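You operate a simulated robot arm through the tools that you are given. There is no shell and no other tool. Be economical: measure what you need, move in short steps, check, and stop when the job is done.

Carry out the task below with a simulated robot arm. There is one attempt and no reset: what you move stays moved.

Task
Unclamp the brown block, lay it on the deck's wall-side edge and sand the specks off the plate.
Fine: knob to FREE, slider back; blue puck, put back after; the vent stays shut. What is to be rubbed or washed off counts as gone when no trace of it is left.
Where things are to end (x, y in the base frame): brown block within 60 mm of [490, -170].

Only the result counts: the job must be done as asked and must still hold three seconds after the hand-in. Knocking over, shifting, dropping, spilling or breaking anything else fails it.

Robot
A 7-joint arm with a two-finger parallel gripper, fixed in place. Base frame: the origin is at the foot of the arm, x ahead of it, y to its left, z up; the work surface is at about z = 800. Units: mm, degrees, N and s.
With the tool pointing down near the work surface it reaches from about 300 to 700 mm from the base axis. Its first joint turns from -66.0 to 66.0 degrees. Payload 1.57 kg.
Tool frame: the origin (TCP) lies between the finger pads and is the grasp point; the fingertips stand 30 mm ahead of it; z points along the fingers, y is the line along which they close. Largest opening 110 mm; finger width 24, thickness 12; the body of the gripper, 48 by 112 mm, starts 78 mm behind the TCP.
Orientation is that of the tool frame in the base frame, as a unit quaternion [w, x, y, z]. With the fingers straight down and closing along the base's y, the tool's x points along the base's -x, its y along +y and its z along -z.

Tools
- The arm moves only by the tool nudge_tool. Its arguments are lists of equal length, an entry for each row: "slide": the shift along the tool's x, y, z in m, a list of three; "dr": the turn, a rotation vector about the tool's x, y, z in degrees, a list of three; "fingers": the finger opening in m, from 0 to 0.11. In form: {"slide": [[x, y, z], ...], "dr": [[ax, ay, az], ...], "fingers": [fingers, ...]}. A call has 1 to 8 rows; each row is the pose to reach, as a shift and turn from the pose commanded when the call began, along the tool's axes at that moment. A row lasts 0.2 s, in which the tool goes at most 50 mm and 8.6 degrees; a call with a longer step from one row to the next is refused whole, and so is a gripper value outside its range. Where a pose cannot be reached the arm comes as near as it can. A force on the tool above 60 N (or 10 N above the force at the start of the call, whichever is more), or a blocked arm, ends the call early, and 0.2 s more pass. The fingers move at their own pace (about 108 mm/s each) and stop on an object; they squeeze with about 28 N. The grip force told is the motor's: it shows also when the fingers shut on nothing. Time passes only in rows, and 0.2 s behind the last, so rows that repeat a pose let the fingers close. It gives the time, the measured TCP pose, the force on the tool (base axes), the opening and the grip force at its end, in the units of the frame above (readings bear some noise), with the torque about the TCP (base axes, N m) and any sound that the robot's microphone picked up.
- Cameras (640 x 400 px; columns grow to the right, rows downward): "scene" is fixed at [178.4, -415.5, 1392.4]; the picture's right is [0.53, -0.85, 0.00], its down [-0.57, -0.35, -0.74] and it looks along [0.63, 0.39, -0.67] (base axes); focal length 343 px, centre (320, 200). "wrist" rides on the gripper at [70, 16, -141] in the tool frame; the picture's right is [-0.23, 0.97, 0.00], its down [-0.86, -0.20, -0.48] and it looks along [-0.47, -0.11, 0.88] (tool axes); focal length 222 px, centre (320, 200). There is no depth. A picture from a camera that has moved, and an enlarged one, comes with that camera's place and axes in the base frame and with its lens.
- grab_frame(camera): a new picture of that camera. It takes no simulated time.
- zoom(camera, box): a new picture of the part [left, top, right, bottom] of that camera's present view, enlarged. It takes no simulated time.
- job_done(): hands the job in; it is judged then, once.

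Go step by step. Nothing tells you positions but the pictures and the camera data: compare them with the known pose of the tool, close in by small moves and look again before you grip or let go. The budget is 120 turns and 76 pictures, counting those below and the enlarged ones. Unless the task says otherwise, let go and move clear before handing in, and close with one line.

The tools are called as name(argument=value, ...) on one line, values as JSON. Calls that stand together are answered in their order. nudge_tool: Moves the arm, as the interface text tells. Its arguments: {"type":"object","properties":{"slide":{"type":"array","items":{"type":"array","items":{"type":"number"}}},"dr":{"type":"array","items":{"type":"array","items":{"type":"number"}}},"fingers":{"type":"array","items":{"type":"number"}}},"required":["slide","dr","fingers"]} The other tools are called the same way: grab_frame (camera) takes a picture; zoom (camera, box) takes an enlarged picture of a part of a camera's view; job_done () hands the job in.

At the start:

```text
t: 0.0
tcp_pos: [413.6, -141.0, 1173.8]
ee_rot: [0.0, 0.0, 1.0, 0.0]
contact_force: [0.2, -0.1, 0.3]
wrist_torque: [-0.01, 0.0, 0.03]
finger_gap: 110.1
grip_force: 0.0
```

scene: 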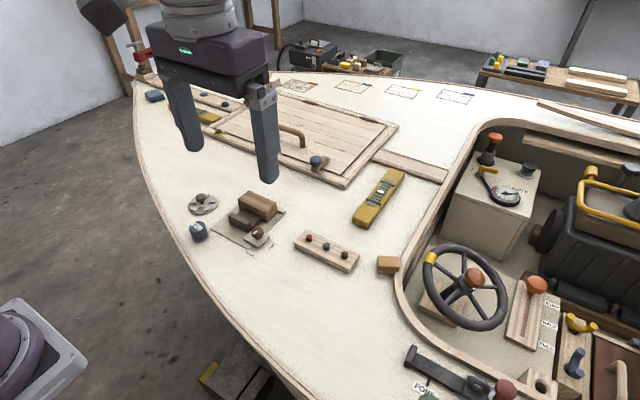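
wrist: 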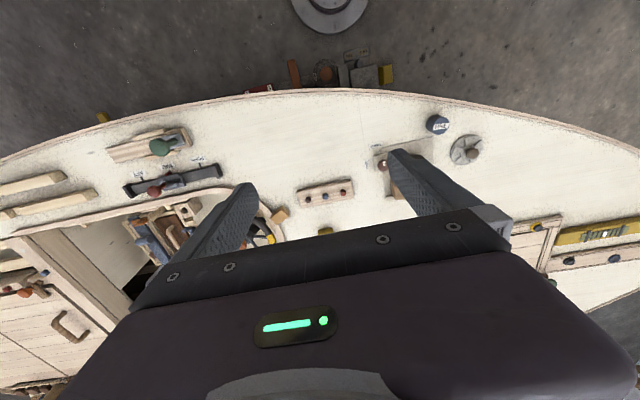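

I see a boat deck with a clamp holding a brown block at scene (250,215), a vent nearby, and various fixtures. I'll enlarge the views to identify the parts.

zoom(camera="scene", box=[170, 170, 330, 270])

zoom(camera="scene", box=[120, 60, 440, 260])

zoom(camera="scene", box=[380, 200, 640, 400])

zoom(camera="wrist", box=[280, 80, 520, 230])

```text
4.00 times, centred on (250, 220) of scene
camera zoom: at [178.4, -415.5, 1392.4], right [0.53, -0.85, 0.0], down [-0.57, -0.35, -0.74], along [0.63, 0.39, -0.67], focal length 1371 px, centre (600, 120)
```

zoom: 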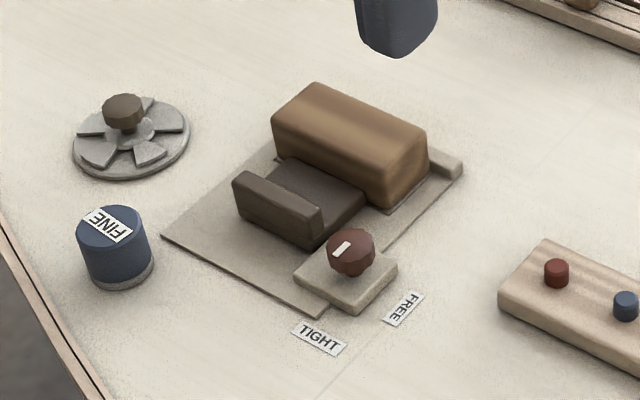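

```text
2.00 times, centred on (280, 160) of scene
camera zoom: at [178.4, -415.5, 1392.4], right [0.53, -0.85, 0.0], down [-0.57, -0.35, -0.74], along [0.63, 0.39, -0.67], focal length 686 px, centre (400, 280)
```

zoom: 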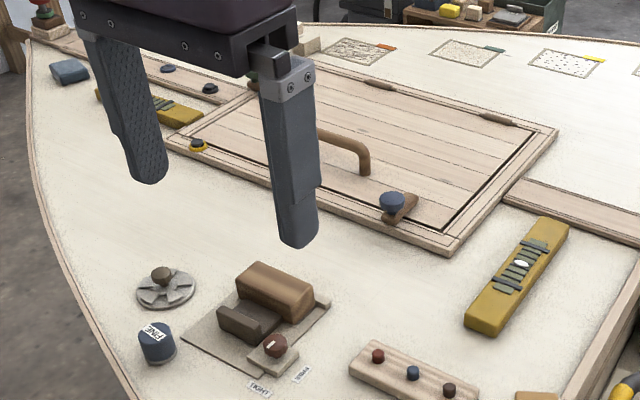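

```text
2.00 times, centred on (510, 300) of scene
camera zoom: at [178.4, -415.5, 1392.4], right [0.53, -0.85, 0.0], down [-0.57, -0.35, -0.74], along [0.63, 0.39, -0.67], focal length 686 px, centre (-60, 0)
```

zoom: 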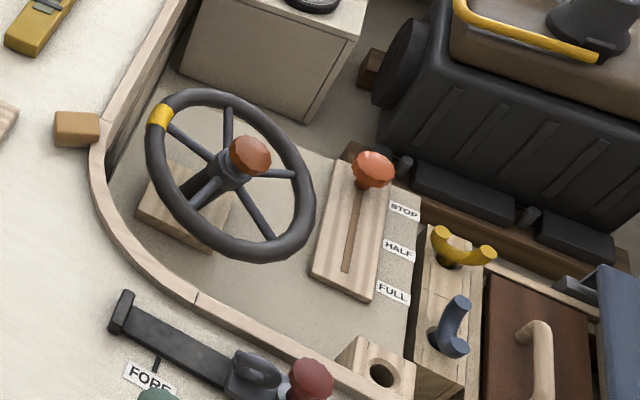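

```text
2.67 times, centred on (400, 155) of wrist
camera zoom: at [344.5, -125.5, 1314.2], right [0.23, 0.97, 0.0], down [0.86, -0.2, 0.48], along [0.47, -0.11, -0.88], focal length 592 px, centre (107, 320)
```

zoom: 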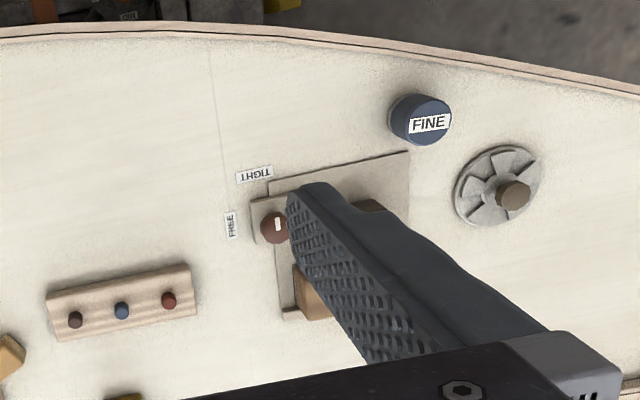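

The clamp has a knob (pointing between TIGHT/FREE), a dark slider and the brown block; the blue FINE puck and the vent stand to the left. Next I look for the plate with specks.

zoom(camera="scene", box=[270, 60, 510, 130])

zoom(camera="scene", box=[210, 185, 290, 255])

```text
2.67 times, centred on (390, 95) of scene
camera zoom: at [178.4, -415.5, 1392.4], right [0.53, -0.85, 0.0], down [-0.57, -0.35, -0.74], along [0.63, 0.39, -0.67], focal length 914 px, centre (133, 480)
```

zoom: 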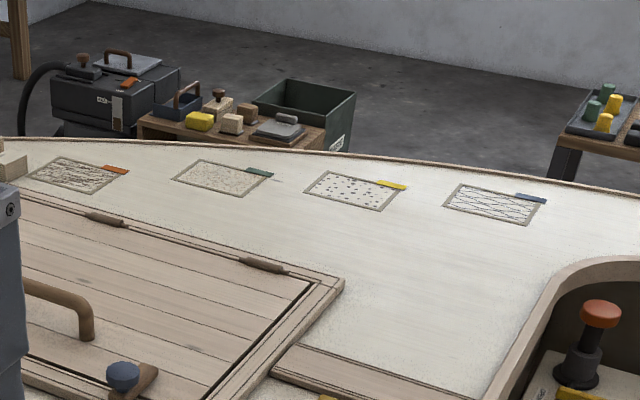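

```text
5.71 times, centred on (250, 220) of scene
camera zoom: at [178.4, -415.5, 1392.4], right [0.53, -0.85, 0.0], down [-0.57, -0.35, -0.74], along [0.63, 0.39, -0.67], focal length 1959 px, centre (720, 86)
```

zoom: 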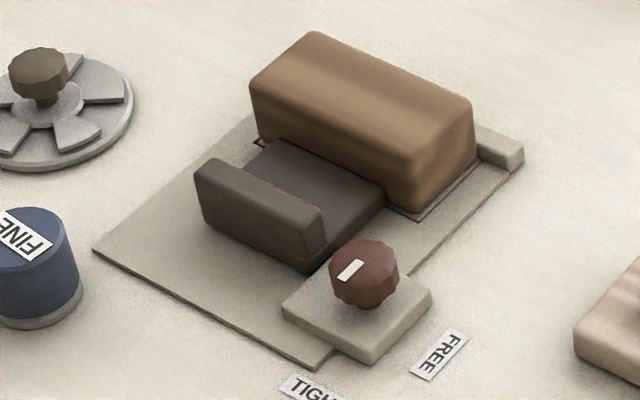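

The four plates on the far side are sample cards well out of reach, so the plate to be sanded is most likely the bed under the brown block. I move over the clamp for a better look.

nudge_tool(slide=[[-0.028, 0.027, 0.012], [-0.057, 0.054, 0.025], [-0.085, 0.081, 0.037], [-0.113, 0.109, 0.049], [-0.142, 0.136, 0.062], [-0.17, 0.163, 0.074]], dr=[[0, 0, 0], [0, 0, 0], [0, 0, 0], [0, 0, 0], [0, 0, 0], [0, 0, 0]], fingers=[0.11, 0.11, 0.11, 0.11, 0.11, 0.11])

grab_frame(camera="wrist")

zoom(camera="wrist", box=[220, 50, 420, 175])

```text
t: 1.4
tcp_pos: [582.2, 22.3, 1100.1]
ee_rot: [0.001, 0.0, 1.0, 0.0]
contact_force: [0.1, -0.1, 0.0]
wrist_torque: [-0.03, -0.01, -0.03]
finger_gap: 110.2
grip_force: 0.1
```

```text
67 pictures are left
camera wrist: at [513.9, 38.0, 1239.9], right [0.23, 0.97, 0.0], down [0.86, -0.2, 0.48], along [0.47, -0.11, -0.88], focal length 222 px, centre (320, 200)
```

wrist: 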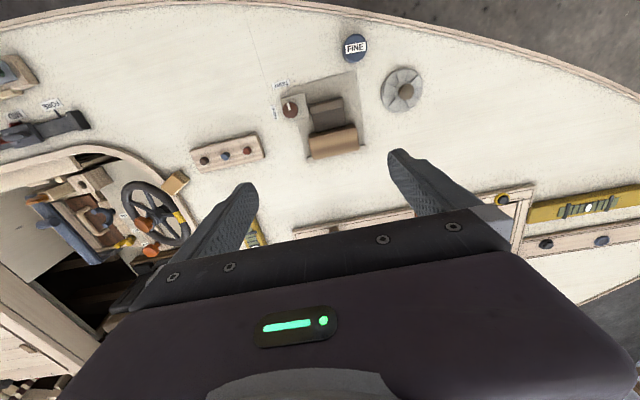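

```text
3.20 times, centred on (320, 112) of wrist
camera zoom: at [513.9, 38.0, 1239.9], right [0.23, 0.97, 0.0], down [0.86, -0.2, 0.48], along [0.47, -0.11, -0.88], focal length 711 px, centre (320, 480)
```

zoom: 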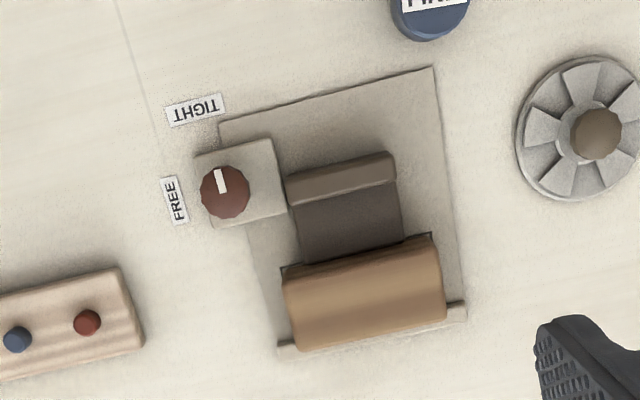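

The deck is at z≈800; the clamp knob's top comes out at about (547, -24, 828), pointing at TIGHT (-x), with FREE toward -y, so it needs a quarter turn counter-clockwise from above. I'll approach with the fingers closing along x (turn tool +90°), then turn back by 90° when gripped.

nudge_tool(slide=[[0.004, -0.006, 0.019], [0.009, -0.011, 0.037], [0.013, -0.017, 0.056], [0.017, -0.023, 0.075], [0.022, -0.029, 0.094], [0.026, -0.035, 0.112], [0.031, -0.04, 0.131], [0.035, -0.046, 0.15]], dr=[[0, 0, 8.5], [0, 0, 17], [0, 0, 25.5], [0, 0, 34], [0, 0, 42.5], [0, 0, 51], [0, 0, 59.5], [0, 0, 68]], fingers=[0.11, 0.1, 0.09, 0.08, 0.07, 0.06, 0.06, 0.06])

nudge_tool(slide=[[0, 0, 0], [0, 0, 0], [0, 0, 0.0]], dr=[[0, 0, 7.3], [0, 0, 14.7], [0, 0, 22]], fingers=[0.06, 0.06, 0.06])

grab_frame(camera="wrist")

grab_frame(camera="scene")

```text
t: 3.2
tcp_pos: [548.5, -24.2, 948.5]
ee_rot: [0.0, 0.56, 0.829, 0.0]
contact_force: [0.6, 0.0, 0.0]
wrist_torque: [-0.02, 0.0, 0.0]
finger_gap: 60.0
grip_force: 0.0
```

```text
t: 4.0
tcp_pos: [549.0, -24.6, 949.6]
ee_rot: [0.0, 0.708, 0.706, 0.001]
contact_force: [0.5, -1.6, -1.0]
wrist_torque: [0.01, -0.01, 0.0]
finger_gap: 59.9
grip_force: 0.0
```

```text
65 pictures are left
camera wrist: at [565.4, 44.5, 1089.6], right [0.97, -0.23, 0.0], down [-0.2, -0.85, 0.48], along [-0.11, -0.47, -0.88], focal length 222 px, centre (320, 200)
```

wrist: 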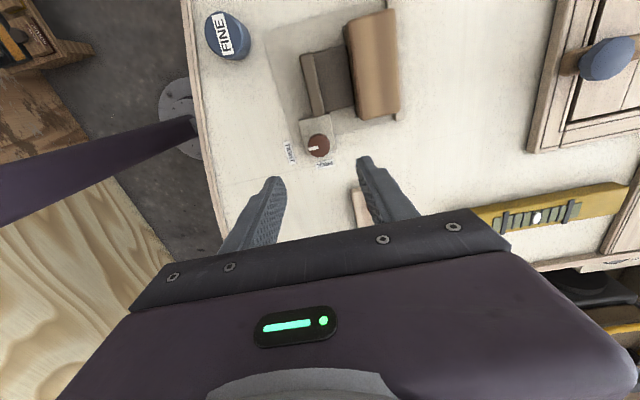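

```text
64 pictures are left
```

scene: 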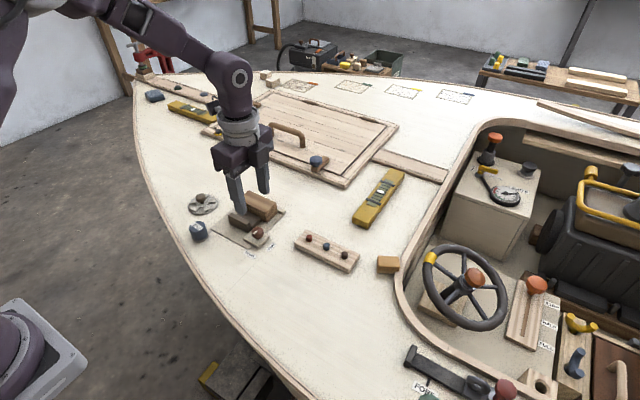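

Knob re-measured at (547, -23); I descend to just around it.

nudge_tool(slide=[[0.001, -0.001, 0.03], [0.0015, -0.0015, 0.06], [0.0015, -0.0015, 0.085], [0.0015, -0.0015, 0.095], [0.0015, -0.0015, 0.102]], dr=[[0, 0, 0], [0, 0, 0], [0, 0, 0], [0, 0, 0], [0, 0, 0]], fingers=[0.06, 0.06, 0.06, 0.06, 0.06])

zoom(camera="scene", box=[210, 185, 290, 255])

zoom(camera="wrist", box=[200, 80, 440, 230])

```text
t: 5.2
tcp_pos: [547.8, -22.8, 845.6]
ee_rot: [0.0, 0.707, 0.708, 0.0]
contact_force: [0.5, -0.1, 0.5]
wrist_torque: [0.02, 0.01, -0.02]
finger_gap: 60.0
grip_force: 0.0
```

```text
5.71 times, centred on (250, 220) of scene
camera zoom: at [178.4, -415.5, 1392.4], right [0.53, -0.85, 0.0], down [-0.57, -0.35, -0.74], along [0.63, 0.39, -0.67], focal length 1959 px, centre (720, 86)
```

zoom: 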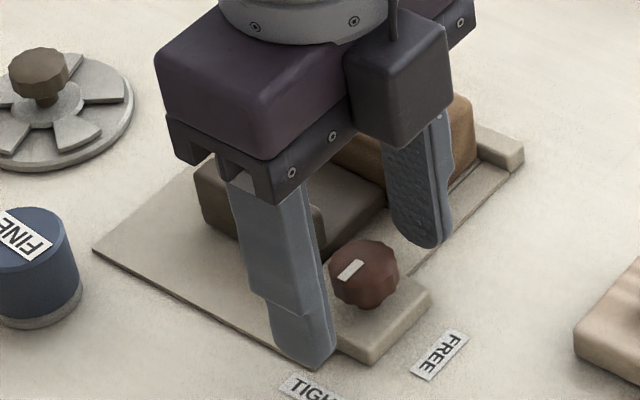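

```text
2.67 times, centred on (320, 155) of wrist
camera zoom: at [564.1, 46.3, 986.9], right [0.97, -0.23, 0.0], down [-0.2, -0.86, 0.48], along [-0.11, -0.47, -0.88], focal length 592 px, centre (320, 320)
```

zoom: 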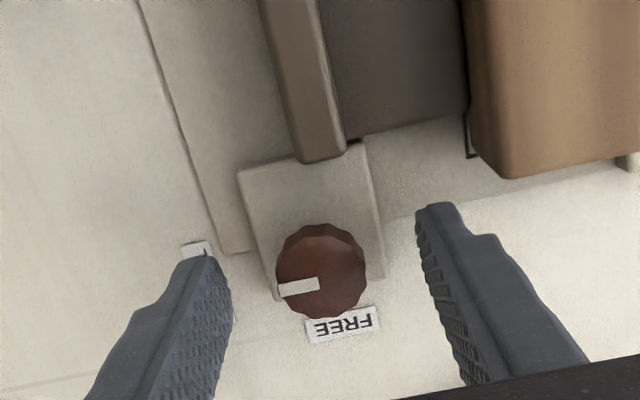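

The fingers straddle the knob well; I close on it.

nudge_tool(slide=[[0, 0, 0.001], [0, 0, 0.001], [0, 0, 0.001]], dr=[[0, 0, 0], [0, 0, 0], [0, 0, 0]], fingers=[0.04, 0.02, 0.015])

```text
t: 6.0
tcp_pos: [548.0, -23.2, 846.8]
ee_rot: [0.0, 0.707, 0.707, 0.0]
contact_force: [4.2, -0.3, -2.5]
wrist_torque: [0.16, -0.08, 0.01]
finger_gap: 25.6
grip_force: 36.9
```

Gripped the knob (25.6 mm). I turn it counter-clockwise (tool z negative).

nudge_tool(slide=[[0, 0, 0], [0, 0, 0], [0, 0, 0], [0, 0, 0], [0, 0, 0], [0, 0, 0], [0, 0, 0], [0, 0, 0]], dr=[[0, 0, -8], [0, 0, -16], [0, 0, -24], [0, 0, -32], [0, 0, -40], [0, 0, -48], [0, 0, -56], [0, 0, -64]], fingers=[0.015, 0.015, 0.015, 0.015, 0.015, 0.015, 0.015, 0.015])

nudge_tool(slide=[[0, 0, 0], [0, 0, 0], [0, 0, 0], [0, 0, 0]], dr=[[0, 0, -8], [0, 0, -16], [0, 0, -23], [0, 0, -26]], fingers=[0.015, 0.015, 0.015, 0.015])

zoom(camera="scene", box=[210, 185, 290, 255])

zoom(camera="wrist", box=[200, 80, 440, 230])

```text
t: 7.8
tcp_pos: [548.4, -23.3, 846.0]
ee_rot: [0.0, 0.224, 0.975, 0.0]
contact_force: [17.9, 4.0, -20.0]
wrist_torque: [0.18, 0.16, 0.0]
finger_gap: 25.7
grip_force: 37.4
```

```text
t: 8.8
tcp_pos: [548.7, -22.5, 846.1]
ee_rot: [0.0, -0.001, 1.0, 0.0]
contact_force: [13.7, 11.1, -13.7]
wrist_torque: [0.23, -0.34, -0.25]
finger_gap: 25.8
grip_force: 36.8
```

```text
5.71 times, centred on (250, 220) of scene
camera zoom: at [179.0, -415.3, 1392.4], right [0.53, -0.85, 0.0], down [-0.57, -0.35, -0.74], along [0.63, 0.39, -0.67], focal length 1959 px, centre (720, 86)
```

zoom: 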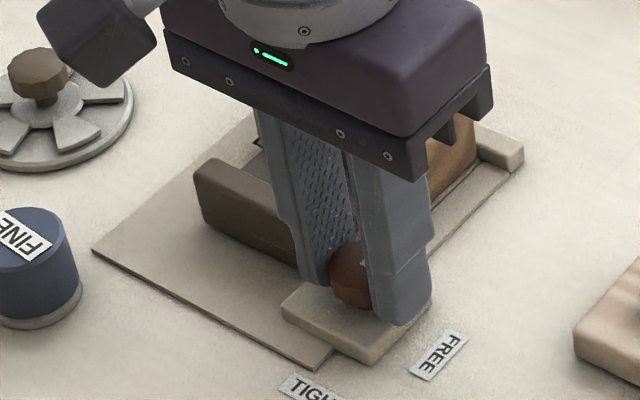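

```text
2.67 times, centred on (320, 155) of wrist
camera zoom: at [478.8, -6.7, 986.8], right [0.23, 0.97, 0.0], down [0.86, -0.2, 0.48], along [0.47, -0.11, -0.88], focal length 592 px, centre (320, 320)
```

zoom: 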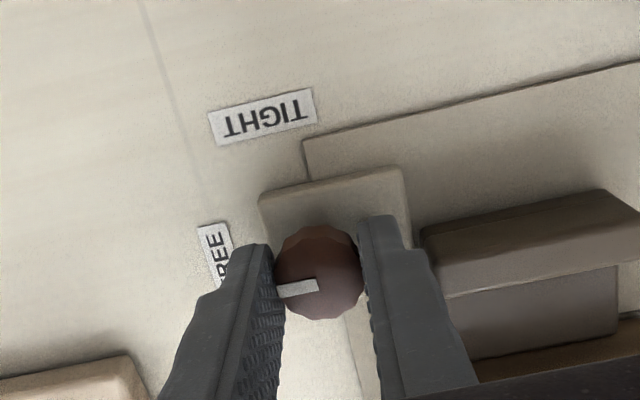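

The pointer is now at FREE. I open slightly and lift out.

nudge_tool(slide=[[0, 0, 0], [0, 0, 0], [0, 0, -0.02], [0, 0, -0.06], [0, 0, -0.1], [0, 0, -0.14]], dr=[[0, 0, 0], [0, 0, 0], [0, 0, 0], [0, 0, 0], [0, 0, 0], [0, 0, 0]], fingers=[0.033, 0.033, 0.033, 0.033, 0.033, 0.07])

zoom(camera="wrist", box=[200, 60, 440, 210])

zoom(camera="scene", box=[210, 185, 290, 255])

```text
t: 10.2
tcp_pos: [548.7, -23.5, 988.9]
ee_rot: [-0.001, 0.001, 1.0, 0.0]
contact_force: [-0.7, -1.2, 0.3]
wrist_torque: [0.0, -0.02, 0.02]
finger_gap: 69.9
grip_force: 0.0
```

```text
2.67 times, centred on (320, 135) of wrist
camera zoom: at [479.0, -7.5, 1129.2], right [0.23, 0.97, 0.0], down [0.86, -0.2, 0.48], along [0.47, -0.11, -0.88], focal length 592 px, centre (320, 373)
```

zoom: 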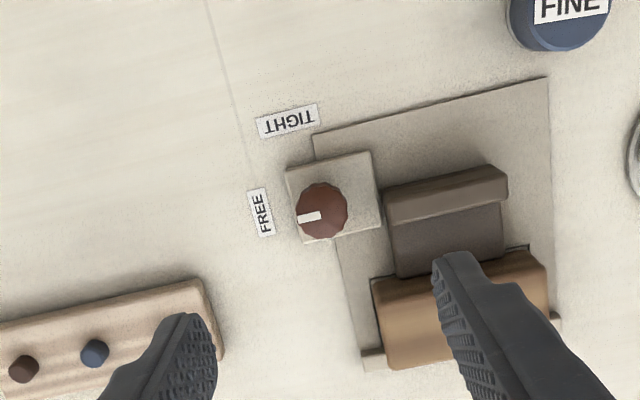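

```text
5.71 times, centred on (250, 220) of scene
camera zoom: at [178.4, -415.5, 1392.4], right [0.53, -0.85, 0.0], down [-0.57, -0.35, -0.74], along [0.63, 0.39, -0.67], focal length 1959 px, centre (720, 86)
```

zoom: 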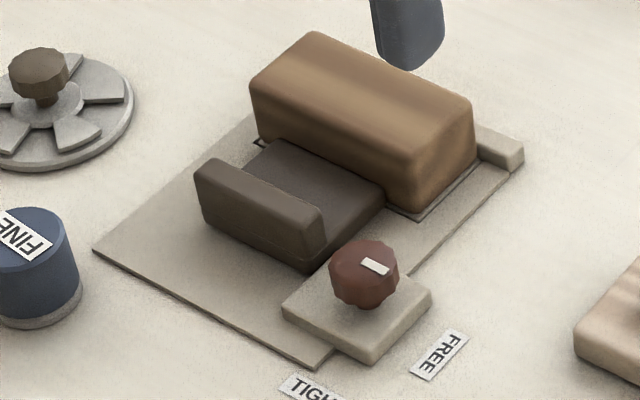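

Knob points to FREE. Next the slider: its upright plate is at about (556, 39), top z≈830. I turn the tool so the fingers close along x and go above it.

nudge_tool(slide=[[-0.001, 0.008, 0], [-0.002, 0.016, 0], [-0.003, 0.024, 0], [-0.004, 0.032, 0], [-0.005, 0.04, 0], [-0.006, 0.048, 0], [-0.007, 0.055, 0], [-0.007, 0.062, 0]], dr=[[0, 0, 8.5], [0, 0, 17], [0, 0, 25.5], [0, 0, 34], [0, 0, 42.5], [0, 0, 51], [0, 0, 59.5], [0, 0, 68]], fingers=[0.06, 0.05, 0.04, 0.034, 0.034, 0.034, 0.034, 0.034])

nudge_tool(slide=[[0, 0, 0.02], [0, 0, 0.04], [0, 0, 0.06], [0, 0, 0.06]], dr=[[0, 0, 7.3], [0, 0, 14.7], [0, 0, 22], [0, 0, 22]], fingers=[0.034, 0.034, 0.034, 0.034])

zoom(camera="wrist", box=[200, 80, 440, 230])

```text
t: 12.0
tcp_pos: [554.8, 39.8, 985.5]
ee_rot: [0.0, 0.56, 0.829, 0.0]
contact_force: [1.0, 0.5, -1.1]
wrist_torque: [-0.02, -0.01, -0.04]
finger_gap: 34.2
grip_force: 0.0
```

```text
t: 13.0
tcp_pos: [555.1, 38.2, 926.1]
ee_rot: [0.0, 0.707, 0.707, 0.0]
contact_force: [-0.8, 0.6, -0.4]
wrist_torque: [0.0, 0.01, 0.03]
finger_gap: 34.1
grip_force: 0.1
```

```text
2.67 times, centred on (320, 155) of wrist
camera zoom: at [571.8, 107.4, 1066.4], right [0.97, -0.23, 0.0], down [-0.2, -0.85, 0.48], along [-0.11, -0.47, -0.88], focal length 592 px, centre (320, 320)
```

zoom: 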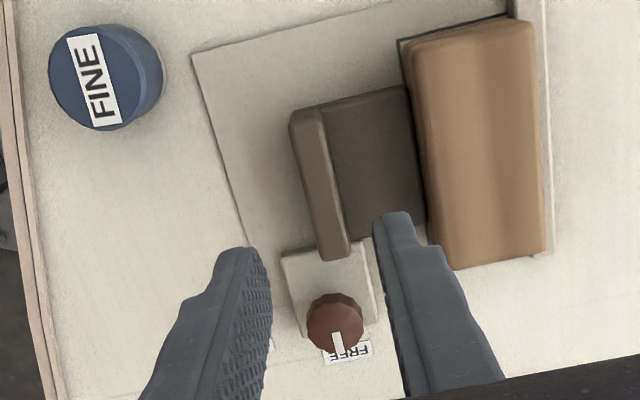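

Plate top measured at (556.6, 42). I descend gently around it to tip height about 822.

nudge_tool(slide=[[0.002, 0.0015, 0.03], [0.002, 0.0015, 0.055], [0.002, 0.0015, 0.066], [0.002, 0.0015, 0.072], [0.002, 0.0015, 0.074]], dr=[[0, 0, 0], [0, 0, 0], [0, 0, 0], [0, 0, 0], [0, 0, 0]], fingers=[0.034, 0.034, 0.034, 0.034, 0.034])

zoom(camera="scene", box=[210, 185, 290, 255])

```text
t: 14.2
tcp_pos: [556.8, 41.2, 853.1]
ee_rot: [0.0, 0.707, 0.707, 0.0]
contact_force: [0.2, 0.4, 0.4]
wrist_torque: [0.01, 0.0, 0.01]
finger_gap: 33.8
grip_force: 0.0
```

```text
5.71 times, centred on (250, 220) of scene
camera zoom: at [178.4, -415.5, 1392.4], right [0.53, -0.85, 0.0], down [-0.57, -0.35, -0.74], along [0.63, 0.39, -0.67], focal length 1959 px, centre (720, 86)
```

zoom: 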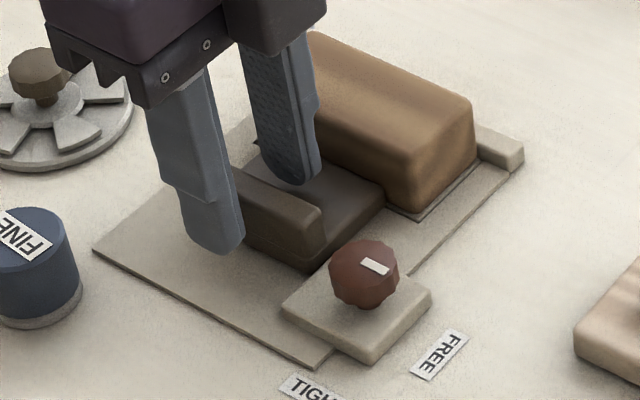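

No contact, and the finger fits between plate and block. I close and pull back toward -x.

nudge_tool(slide=[[0, 0, 0], [0, 0, 0], [0, -0.006, 0], [0, -0.012, 0], [0, -0.018, 0], [0, -0.024, 0], [0, -0.03, 0]], dr=[[0, 0, 0], [0, 0, 0], [0, 0, 0], [0, 0, 0], [0, 0, 0], [0, 0, 0], [0, 0, 0]], fingers=[0.01, 0.005, 0.005, 0.005, 0.005, 0.005, 0.005])

zoom(camera="scene", box=[210, 185, 290, 255])

```text
t: 15.8
tcp_pos: [526.3, 41.2, 853.0]
ee_rot: [0.001, 0.708, 0.706, -0.001]
contact_force: [1.3, -7.9, -17.9]
wrist_torque: [0.02, -0.25, 0.26]
finger_gap: 14.1
grip_force: 29.9
```

```text
5.71 times, centred on (250, 220) of scene
camera zoom: at [178.7, -415.7, 1392.3], right [0.53, -0.85, 0.0], down [-0.57, -0.35, -0.74], along [0.63, 0.39, -0.67], focal length 1959 px, centre (720, 86)
```

zoom: 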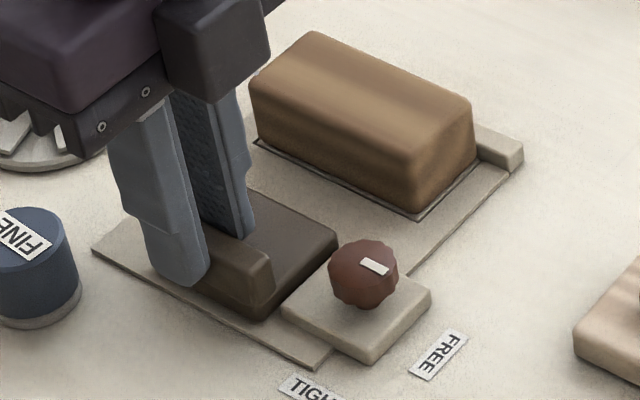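

The slider moves back freely. I pull a few more mm to find its stop.

nudge_tool(slide=[[0, -0.003, 0], [0, -0.006, 0], [0, -0.009, 0], [0, -0.009, 0]], dr=[[0, 0, 0], [0, 0, 0], [0, 0, 0], [0, 0, 0]], fingers=[0.005, 0.005, 0.005, 0.005])

zoom(camera="scene", box=[210, 185, 290, 255])

```text
t: 16.8
tcp_pos: [525.1, 42.3, 853.7]
ee_rot: [0.006, 0.707, 0.707, 0.008]
contact_force: [52.8, 4.9, -8.5]
wrist_torque: [0.16, -0.88, -0.67]
finger_gap: 14.0
grip_force: 30.3
```

```text
5.71 times, centred on (250, 220) of scene
camera zoom: at [179.8, -415.4, 1392.3], right [0.53, -0.85, 0.0], down [-0.57, -0.35, -0.74], along [0.63, 0.39, -0.67], focal length 1959 px, centre (720, 86)
```

zoom: 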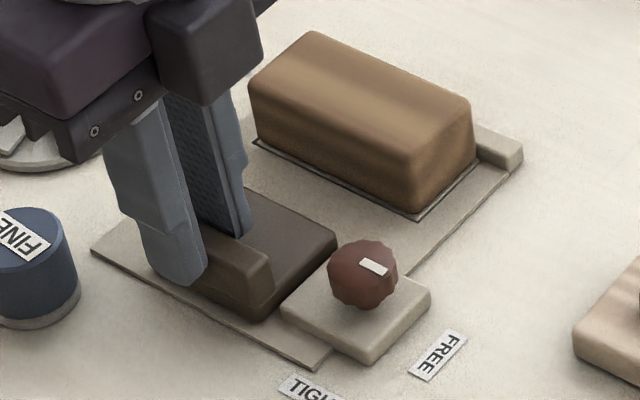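

The slider is at its stop. I ease off, open and lift, then go over the block.

nudge_tool(slide=[[0, 0.004, 0], [0, 0.008, 0], [0, 0.008, 0], [0, 0.008, 0], [0, 0.008, -0.02], [0, 0.03, -0.06], [0, 0.06, -0.1], [0, 0.098, -0.1]], dr=[[0, 0, 0], [0, 0, 0], [0, 0, 0], [0, 0, 0], [0, 0, 0], [0, 0, 0], [0, 0, 0], [0, 0, 0]], fingers=[0.005, 0.005, 0.03, 0.034, 0.034, 0.05, 0.08, 0.08])

zoom(camera="wrist", box=[200, 60, 440, 210])

zoom(camera="scene", box=[200, 170, 320, 260])

```text
t: 18.6
tcp_pos: [617.8, 40.7, 952.3]
ee_rot: [0.0, 0.708, 0.707, 0.0]
contact_force: [-0.2, 1.3, -0.1]
wrist_torque: [0.0, 0.02, 0.02]
finger_gap: 80.4
grip_force: 0.1
```

```text
2.67 times, centred on (320, 135) of wrist
camera zoom: at [633.4, 109.9, 1092.6], right [0.97, -0.23, 0.0], down [-0.2, -0.86, 0.48], along [-0.11, -0.47, -0.88], focal length 592 px, centre (320, 373)
```

zoom: 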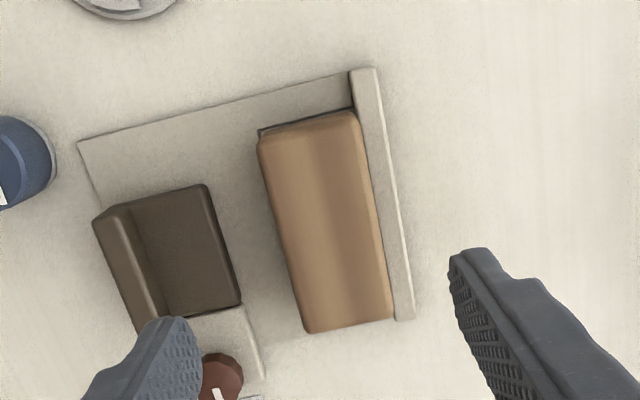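

```text
4.44 times, centred on (260, 215) of scene
camera zoom: at [178.4, -415.5, 1392.4], right [0.53, -0.85, 0.0], down [-0.57, -0.35, -0.74], along [0.63, 0.39, -0.67], focal length 1524 px, centre (587, 133)
```

zoom: 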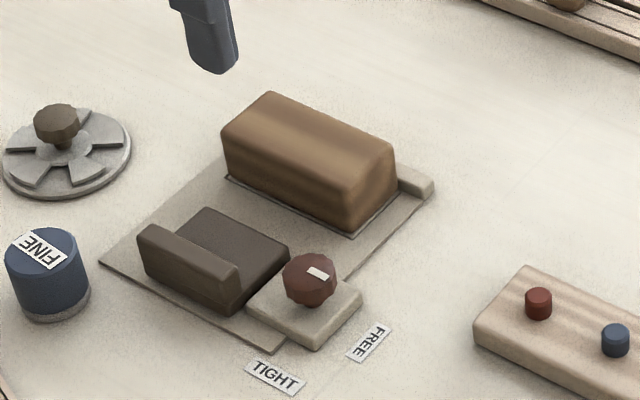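

The slider is back and the block stands free, centred about (619.5, 42), top z≈832. I descend with a 60 mm opening and grip it along x.

nudge_tool(slide=[[0.0015, 0.002, 0.03], [0.0015, 0.002, 0.06], [0.0015, 0.002, 0.085], [0.0015, 0.002, 0.097], [0.0015, 0.002, 0.104], [0.0015, 0.002, 0.104]], dr=[[0, 0, 0], [0, 0, 0], [0, 0, 0], [0, 0, 0], [0, 0, 0], [0, 0, 0]], fingers=[0.06, 0.06, 0.06, 0.06, 0.06, 0.06])

zoom(camera="scene", box=[200, 170, 320, 260])

zoom(camera="wrist", box=[200, 80, 440, 230])

```text
t: 20.0
tcp_pos: [615.8, 41.2, 850.1]
ee_rot: [0.0, 0.707, 0.707, 0.001]
contact_force: [-0.3, 0.1, -0.1]
wrist_torque: [0.0, 0.0, -0.01]
finger_gap: 60.0
grip_force: 0.0
```

```text
4.44 times, centred on (260, 215) of scene
camera zoom: at [178.4, -415.5, 1392.4], right [0.53, -0.85, 0.0], down [-0.57, -0.35, -0.74], along [0.63, 0.39, -0.67], focal length 1524 px, centre (587, 133)
```

zoom: 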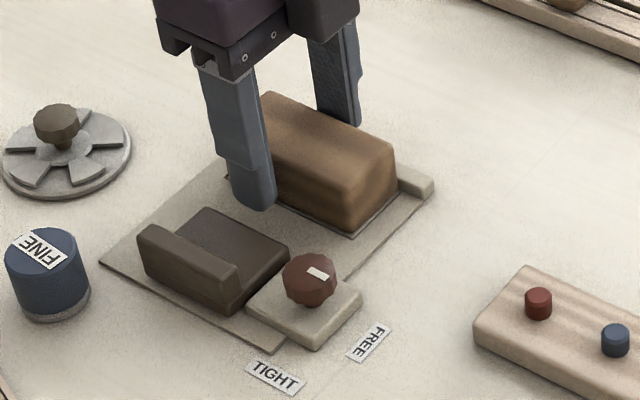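

```text
2.67 times, centred on (320, 155) of wrist
camera zoom: at [632.7, 111.4, 990.7], right [0.97, -0.23, 0.0], down [-0.2, -0.86, 0.48], along [-0.11, -0.47, -0.88], focal length 592 px, centre (320, 320)
```

zoom: 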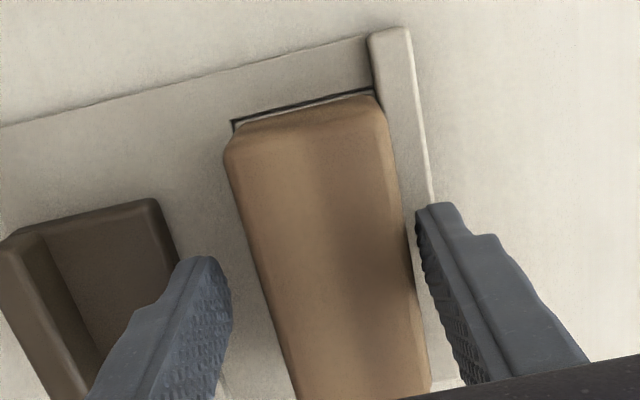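

Gripper sits about 3-4 mm short of the block's centre in x; I shift and close.

nudge_tool(slide=[[0, 0.0035, 0.002], [0, 0.0035, 0.002], [0, 0.0035, 0.002], [0, 0.0035, 0.002], [0, 0.0035, 0.002]], dr=[[0, 0, 0], [0, 0, 0], [0, 0, 0], [0, 0, 0], [0, 0, 0]], fingers=[0.06, 0.05, 0.04, 0.03, 0.03])

```text
t: 21.2
tcp_pos: [619.1, 42.1, 847.8]
ee_rot: [0.001, 0.708, 0.707, 0.0]
contact_force: [1.0, 0.0, 0.1]
wrist_torque: [-0.03, -0.01, -0.03]
finger_gap: 43.2
grip_force: 28.5
```

Gripped at 43 mm. I lift straight up and check the plate beneath.

nudge_tool(slide=[[0, 0, -0.01], [0, 0, -0.03], [0, 0, -0.06], [0, 0, -0.09], [0, 0, -0.12]], dr=[[0, 0, 0], [0, 0, 0], [0, 0, 0], [0, 0, 0], [0, 0, 0]], fingers=[0.03, 0.03, 0.03, 0.03, 0.03])

zoom(camera="scene", box=[200, 150, 320, 260])

```text
t: 22.4
tcp_pos: [620.2, 43.0, 966.7]
ee_rot: [-0.001, 0.707, 0.707, 0.0]
contact_force: [0.9, 1.0, -0.5]
wrist_torque: [0.01, 0.0, 0.01]
finger_gap: 43.1
grip_force: 28.2
```

```text
3.64 times, centred on (260, 205) of scene
camera zoom: at [178.4, -415.5, 1392.4], right [0.53, -0.85, 0.0], down [-0.57, -0.35, -0.74], along [0.63, 0.39, -0.67], focal length 1246 px, centre (538, 182)
```

zoom: 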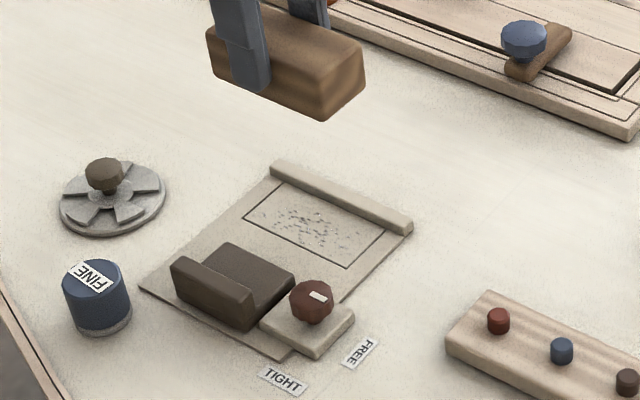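

Specks are visible on the plate. I carry the block to above (490, -170).

nudge_tool(slide=[[-0.03, -0.0185, 0], [-0.061, -0.037, 0], [-0.091, -0.056, 0], [-0.122, -0.074, 0], [-0.152, -0.093, 0], [-0.183, -0.111, 0], [-0.213, -0.13, 0], [-0.213, -0.13, 0.03]], dr=[[0, 0, 0], [0, 0, 0], [0, 0, 0], [0, 0, 0], [0, 0, 0], [0, 0, 0], [0, 0, 0], [0, 0, 0]], fingers=[0.03, 0.03, 0.03, 0.03, 0.03, 0.03, 0.03, 0.03])

grab_frame(camera="scene")

grab_frame(camera="wrist")

```text
t: 24.2
tcp_pos: [489.9, -170.6, 936.6]
ee_rot: [0.0, 0.707, 0.707, 0.0]
contact_force: [-0.7, 0.1, -0.4]
wrist_torque: [-0.04, -0.03, -0.01]
finger_gap: 43.1
grip_force: 27.8
```

```text
48 pictures are left
```

scene: 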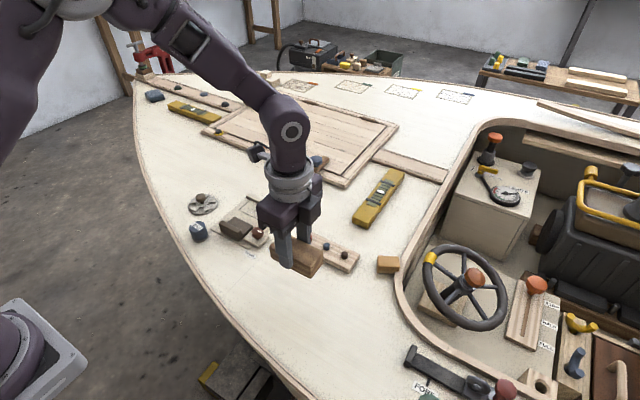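

```text
47 pictures are left
camera wrist: at [506.3, -101.3, 1077.2], right [0.97, -0.23, 0.0], down [-0.2, -0.86, 0.48], along [-0.11, -0.47, -0.88], focal length 222 px, centre (320, 200)
```

wrist: 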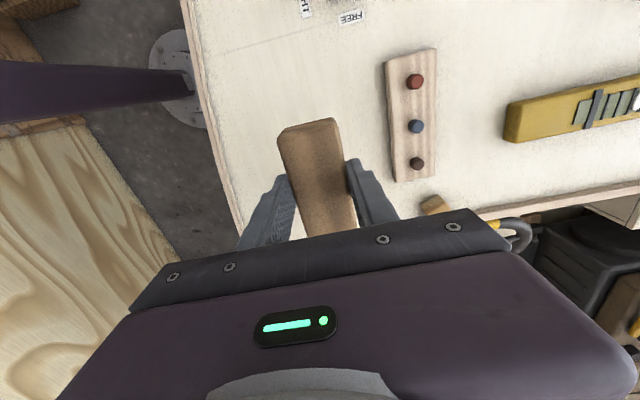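

The spot is clear deck. I lower the block slowly until contact.

nudge_tool(slide=[[0, 0, 0.03], [0, 0, 0.06], [0, 0, 0.078], [0, 0, 0.084], [0, 0, 0.087], [0, 0, 0.089]], dr=[[0, 0, 0], [0, 0, 0], [0, 0, 0], [0, 0, 0], [0, 0, 0], [0, 0, 0]], fingers=[0.03, 0.03, 0.03, 0.03, 0.03, 0.03])

zoom(camera="scene", box=[240, 230, 360, 320])

```text
t: 25.6
tcp_pos: [491.6, -171.1, 846.8]
ee_rot: [0.0, 0.708, 0.706, 0.0]
contact_force: [1.0, -0.4, -0.4]
wrist_torque: [-0.05, 0.0, -0.01]
finger_gap: 43.1
grip_force: 27.9
```

```text
4.44 times, centred on (300, 275) of scene
camera zoom: at [178.4, -415.5, 1392.4], right [0.53, -0.85, 0.0], down [-0.57, -0.35, -0.74], along [0.63, 0.39, -0.67], focal length 1524 px, centre (409, -133)
```

zoom: 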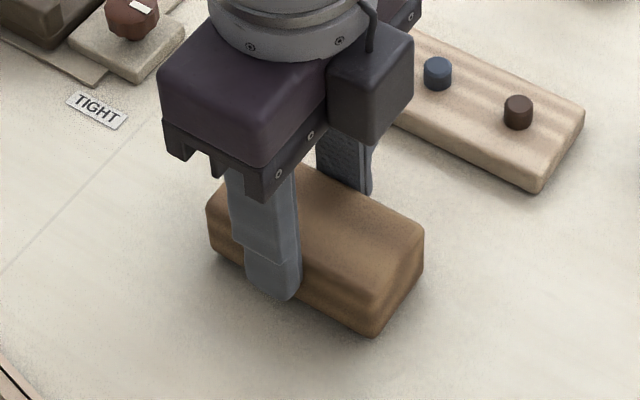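

Not quite in contact; I continue down a millimetre at a time.

nudge_tool(slide=[[0, 0, 0.001], [0, 0, 0.002], [0, 0, 0.003]], dr=[[0, 0, 0], [0, 0, 0], [0, 0, 0]], fingers=[0.03, 0.03, 0.03])

```text
t: 26.4
tcp_pos: [490.1, -169.6, 844.3]
ee_rot: [0.001, 0.707, 0.707, 0.0]
contact_force: [-0.9, -0.3, 2.3]
wrist_torque: [-0.1, 0.06, -0.04]
finger_gap: 43.3
grip_force: 27.7
```

nudge_tool(slide=[[0, 0, 0.001], [0, 0, 0.0015]], dr=[[0, 0, 0], [0, 0, 0]], fingers=[0.03, 0.03])

```text
t: 27.0
tcp_pos: [489.6, -170.1, 844.8]
ee_rot: [0.001, 0.707, 0.708, 0.0]
contact_force: [-6.3, 1.7, 24.3]
wrist_torque: [0.03, 0.22, -0.05]
finger_gap: 43.0
grip_force: 28.3
```

The block is resting on the deck (24 N). I relieve, release and lift clear.

nudge_tool(slide=[[0, 0, -0.001], [0, 0, -0.001], [0, 0, -0.001], [0, 0, -0.03], [0, 0, -0.08], [0, 0, -0.13], [0, 0, -0.16]], dr=[[0, 0, 0], [0, 0, 0], [0, 0, 0], [0, 0, 0], [0, 0, 0], [0, 0, 0], [0, 0, 0]], fingers=[0.03, 0.055, 0.06, 0.06, 0.06, 0.06, 0.06])

nudge_tool(slide=[[0.03, 0, 0], [0.06, 0, 0], [0.09, 0, 0], [0.12, 0, 0], [0.15, 0, 0], [0.18, 0, 0], [0.21, 0, 0], [0.24, 0, 0]], dr=[[0, 0, -8.5], [0, 0, -17], [0, 0, -25.5], [0, 0, -34], [0, 0, -42.5], [0, 0, -51], [0, 0, -59.5], [0, 0, -68]], fingers=[0.07, 0.08, 0.09, 0.09, 0.09, 0.09, 0.09, 0.09])

nudge_tool(slide=[[0, 0, 0], [0, 0, 0], [0, 0, 0.0]], dr=[[0, 0, -7.3], [0, 0, -14.7], [0, 0, -22]], fingers=[0.09, 0.09, 0.09])

grab_frame(camera="scene")

grab_frame(camera="wrist")

```text
t: 28.6
tcp_pos: [490.9, -170.3, 1003.9]
ee_rot: [-0.001, 0.707, 0.707, 0.0]
contact_force: [0.1, 0.0, 0.2]
wrist_torque: [0.0, -0.03, 0.01]
finger_gap: 60.0
grip_force: 0.0
```

```text
t: 30.4
tcp_pos: [491.7, 69.4, 1002.1]
ee_rot: [-0.001, 0.19, 0.982, 0.001]
contact_force: [-0.4, 0.3, -0.4]
wrist_torque: [0.01, -0.02, 0.02]
finger_gap: 90.5
grip_force: 0.1
```

```text
t: 31.2
tcp_pos: [490.5, 70.2, 1002.7]
ee_rot: [0.0, -0.001, 1.0, 0.0]
contact_force: [-0.7, 0.6, -0.4]
wrist_torque: [0.03, 0.01, -0.01]
finger_gap: 90.1
grip_force: 0.1
```

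```text
45 pictures are left
```

scene: 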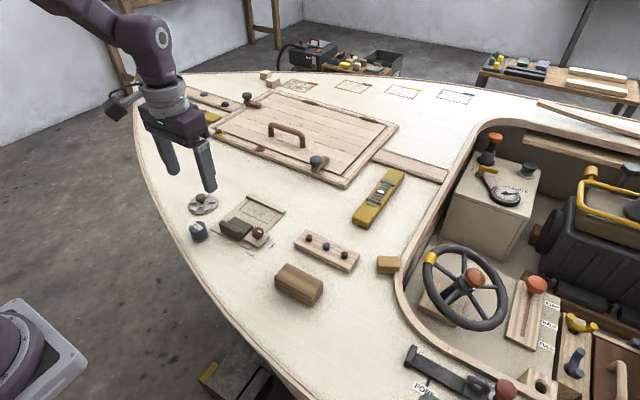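

```text
44 pictures are left
camera wrist: at [421.0, 85.1, 1143.3], right [0.23, 0.97, 0.0], down [0.86, -0.2, 0.48], along [0.47, -0.11, -0.88], focal length 222 px, centre (320, 200)
```

wrist: 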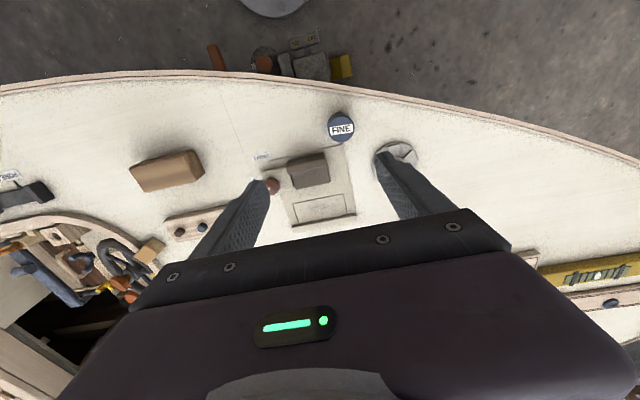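

The block lies in place. The blue puck is at about (481.5, 99.7), top z≈832; I move over it and look closer.

nudge_tool(slide=[[0.003, 0.01, 0.03], [0.006, 0.02, 0.06], [0.009, 0.0295, 0.08], [0.009, 0.0295, 0.08]], dr=[[0, 0, 0], [0, 0, 0], [0, 0, 0], [0, 0, 0]], fingers=[0.07, 0.065, 0.065, 0.065])

zoom(camera="wrist", box=[200, 80, 440, 230])

```text
t: 32.2
tcp_pos: [480.8, 100.6, 921.8]
ee_rot: [0.0, 0.0, 1.0, 0.0]
contact_force: [-0.3, -0.1, -0.5]
wrist_torque: [-0.02, 0.04, -0.01]
finger_gap: 65.0
grip_force: 0.0
```

```text
2.67 times, centred on (320, 155) of wrist
camera zoom: at [411.6, 116.3, 1063.2], right [0.23, 0.97, 0.0], down [0.85, -0.2, 0.48], along [0.47, -0.11, -0.88], focal length 592 px, centre (320, 320)
```

zoom: 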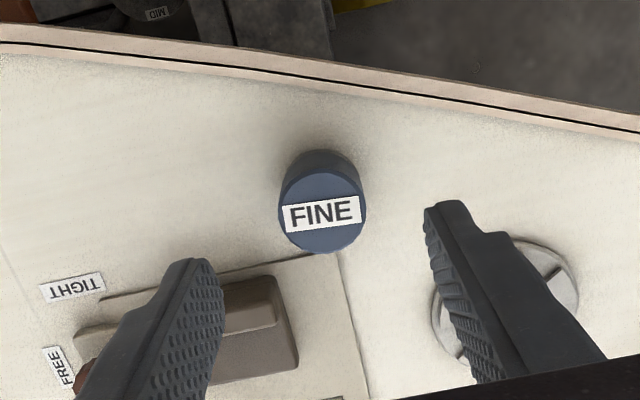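

Puck re-measured at about (485, 99.5). I descend around it.

nudge_tool(slide=[[-0.002, -0.001, 0.03], [-0.004, -0.001, 0.055], [-0.004, -0.001, 0.07], [-0.004, -0.001, 0.077], [-0.004, -0.001, 0.077]], dr=[[0, 0, 0], [0, 0, 0], [0, 0, 0], [0, 0, 0], [0, 0, 0]], fingers=[0.065, 0.065, 0.065, 0.065, 0.065])

zoom(camera="wrist", box=[200, 80, 440, 230])

zoom(camera="scene", box=[160, 185, 240, 255])

```text
t: 33.4
tcp_pos: [485.6, 99.1, 845.7]
ee_rot: [0.0, 0.0, 1.0, 0.0]
contact_force: [-0.4, -0.2, -0.1]
wrist_torque: [0.02, -0.01, 0.0]
finger_gap: 64.9
grip_force: 0.1
```

```text
2.67 times, centred on (320, 155) of wrist
camera zoom: at [416.6, 114.4, 986.0], right [0.23, 0.97, 0.0], down [0.85, -0.2, 0.48], along [0.47, -0.11, -0.88], focal length 592 px, centre (320, 320)
```

zoom: 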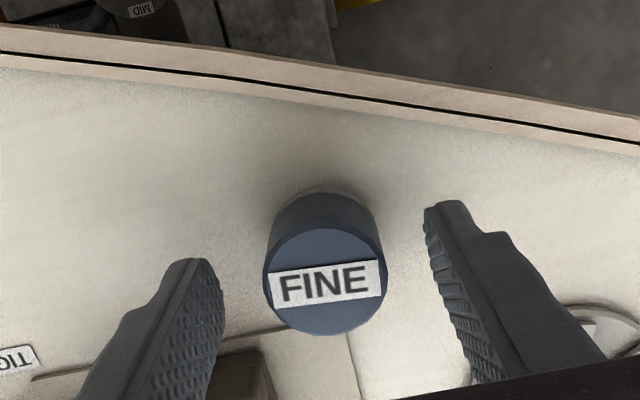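

```text
5.71 times, centred on (200, 220) of scene
camera zoom: at [178.4, -415.5, 1392.4], right [0.53, -0.85, 0.0], down [-0.57, -0.35, -0.74], along [0.63, 0.39, -0.67], focal length 1959 px, centre (1006, 86)
```

zoom: 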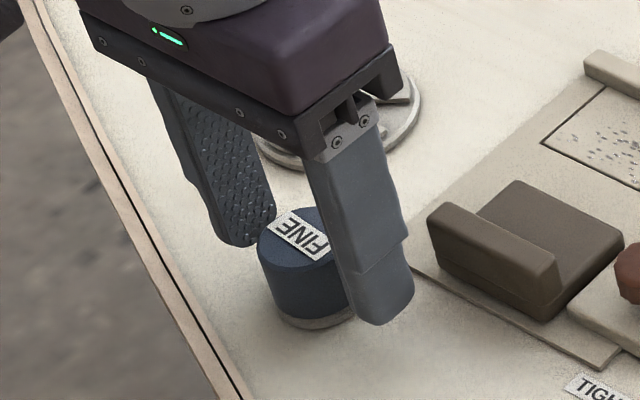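

Well-centred around the puck. I grip it and lift.

nudge_tool(slide=[[0, 0, 0], [0, 0, 0], [0, 0, 0], [0, 0, -0.01], [0, 0, -0.03], [0, 0, -0.06]], dr=[[0, 0, 0], [0, 0, 0], [0, 0, 0], [0, 0, 0], [0, 0, 0], [0, 0, 0]], fingers=[0.05, 0.03, 0.025, 0.025, 0.025, 0.025])

zoom(camera="scene", box=[160, 165, 300, 255])

```text
t: 34.8
tcp_pos: [485.7, 99.1, 904.8]
ee_rot: [0.0, 0.0, 1.0, 0.0]
contact_force: [-0.6, 0.3, -0.3]
wrist_torque: [0.01, 0.02, 0.01]
finger_gap: 34.1
grip_force: 28.0
```

```text
4.44 times, centred on (230, 210) of scene
camera zoom: at [178.4, -415.5, 1392.4], right [0.53, -0.85, 0.0], down [-0.57, -0.35, -0.74], along [0.63, 0.39, -0.67], focal length 1524 px, centre (720, 156)
```

zoom: 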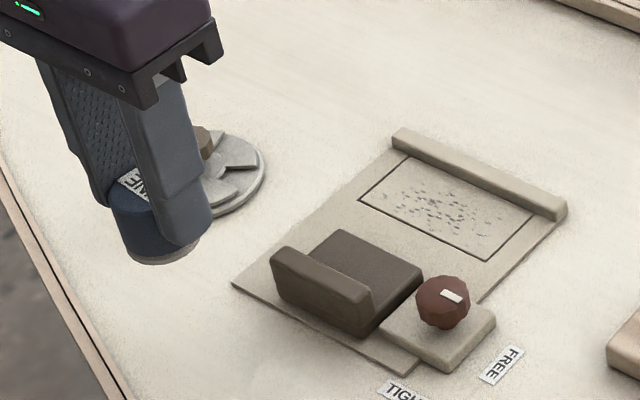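

The plate's outlined field spans about x 595–636, y -10–80. With the puck held I go over its left end and take a close look at the specks first.

nudge_tool(slide=[[-0.033, -0.008, 0], [-0.065, -0.017, 0], [-0.098, -0.026, 0], [-0.13, -0.034, 0], [-0.13, -0.034, 0.02], [-0.13, -0.034, 0.04]], dr=[[0, 0, 0], [0, 0, 0], [0, 0, 0], [0, 0, 0], [0, 0, 0], [0, 0, 0]], fingers=[0.025, 0.025, 0.025, 0.025, 0.025, 0.025])

zoom(camera="scene", box=[225, 185, 305, 235])

zoom(camera="wrist", box=[180, 80, 420, 230])

```text
t: 36.2
tcp_pos: [615.7, 64.9, 864.9]
ee_rot: [0.0, 0.0, 1.0, 0.0]
contact_force: [0.2, -0.6, -0.4]
wrist_torque: [-0.02, 0.01, 0.01]
finger_gap: 34.2
grip_force: 27.6
```

```text
8.00 times, centred on (265, 210) of scene
camera zoom: at [178.4, -415.5, 1392.4], right [0.53, -0.85, 0.0], down [-0.57, -0.35, -0.74], along [0.63, 0.39, -0.67], focal length 2742 px, centre (760, 120)
```

zoom: 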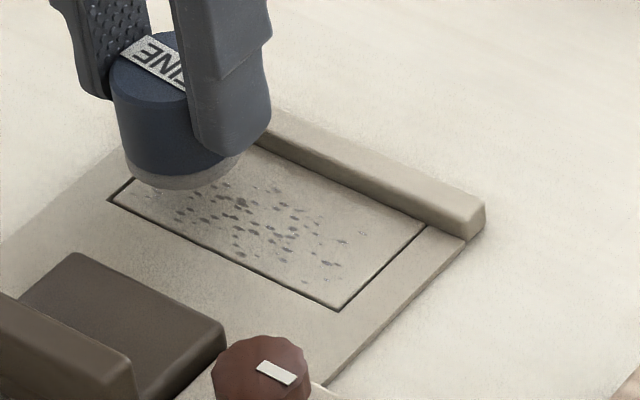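

```text
2.67 times, centred on (300, 155) of wrist
camera zoom: at [546.1, 81.3, 1005.5], right [0.23, 0.97, 0.0], down [0.85, -0.2, 0.48], along [0.47, -0.11, -0.88], focal length 592 px, centre (373, 320)
```

zoom: 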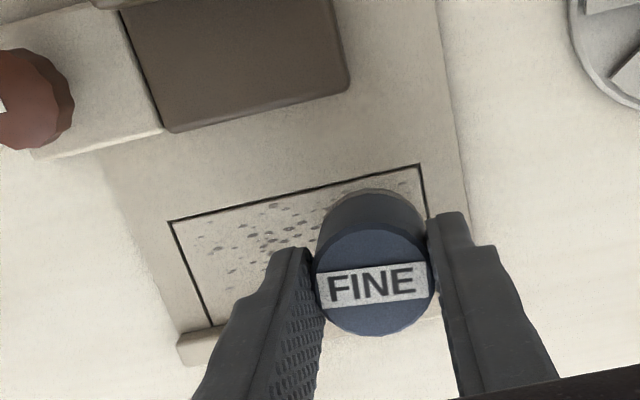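

The specks lie within y≈0–80 in the outlined field (x≈597–639). I lower the puck to find contact.

nudge_tool(slide=[[-0.002, 0, 0.008], [-0.002, 0, 0.013], [-0.002, 0, 0.015]], dr=[[0, 0, 0], [0, 0, 0], [0, 0, 0]], fingers=[0.025, 0.025, 0.025])

nudge_tool(slide=[[0, 0, 0.001], [0, 0, 0.001]], dr=[[0, 0, 0], [0, 0, 0]], fingers=[0.025, 0.025])

```text
t: 37.0
tcp_pos: [617.4, 64.8, 850.7]
ee_rot: [0.0, 0.0, 1.0, 0.0]
contact_force: [0.1, 0.2, -0.2]
wrist_torque: [-0.01, -0.01, 0.01]
finger_gap: 34.0
grip_force: 27.9
```

```text
t: 37.6
tcp_pos: [616.8, 64.4, 849.5]
ee_rot: [0.001, 0.0, 1.0, 0.0]
contact_force: [0.5, -0.3, -0.6]
wrist_torque: [0.03, 0.03, 0.0]
finger_gap: 34.2
grip_force: 28.4
```

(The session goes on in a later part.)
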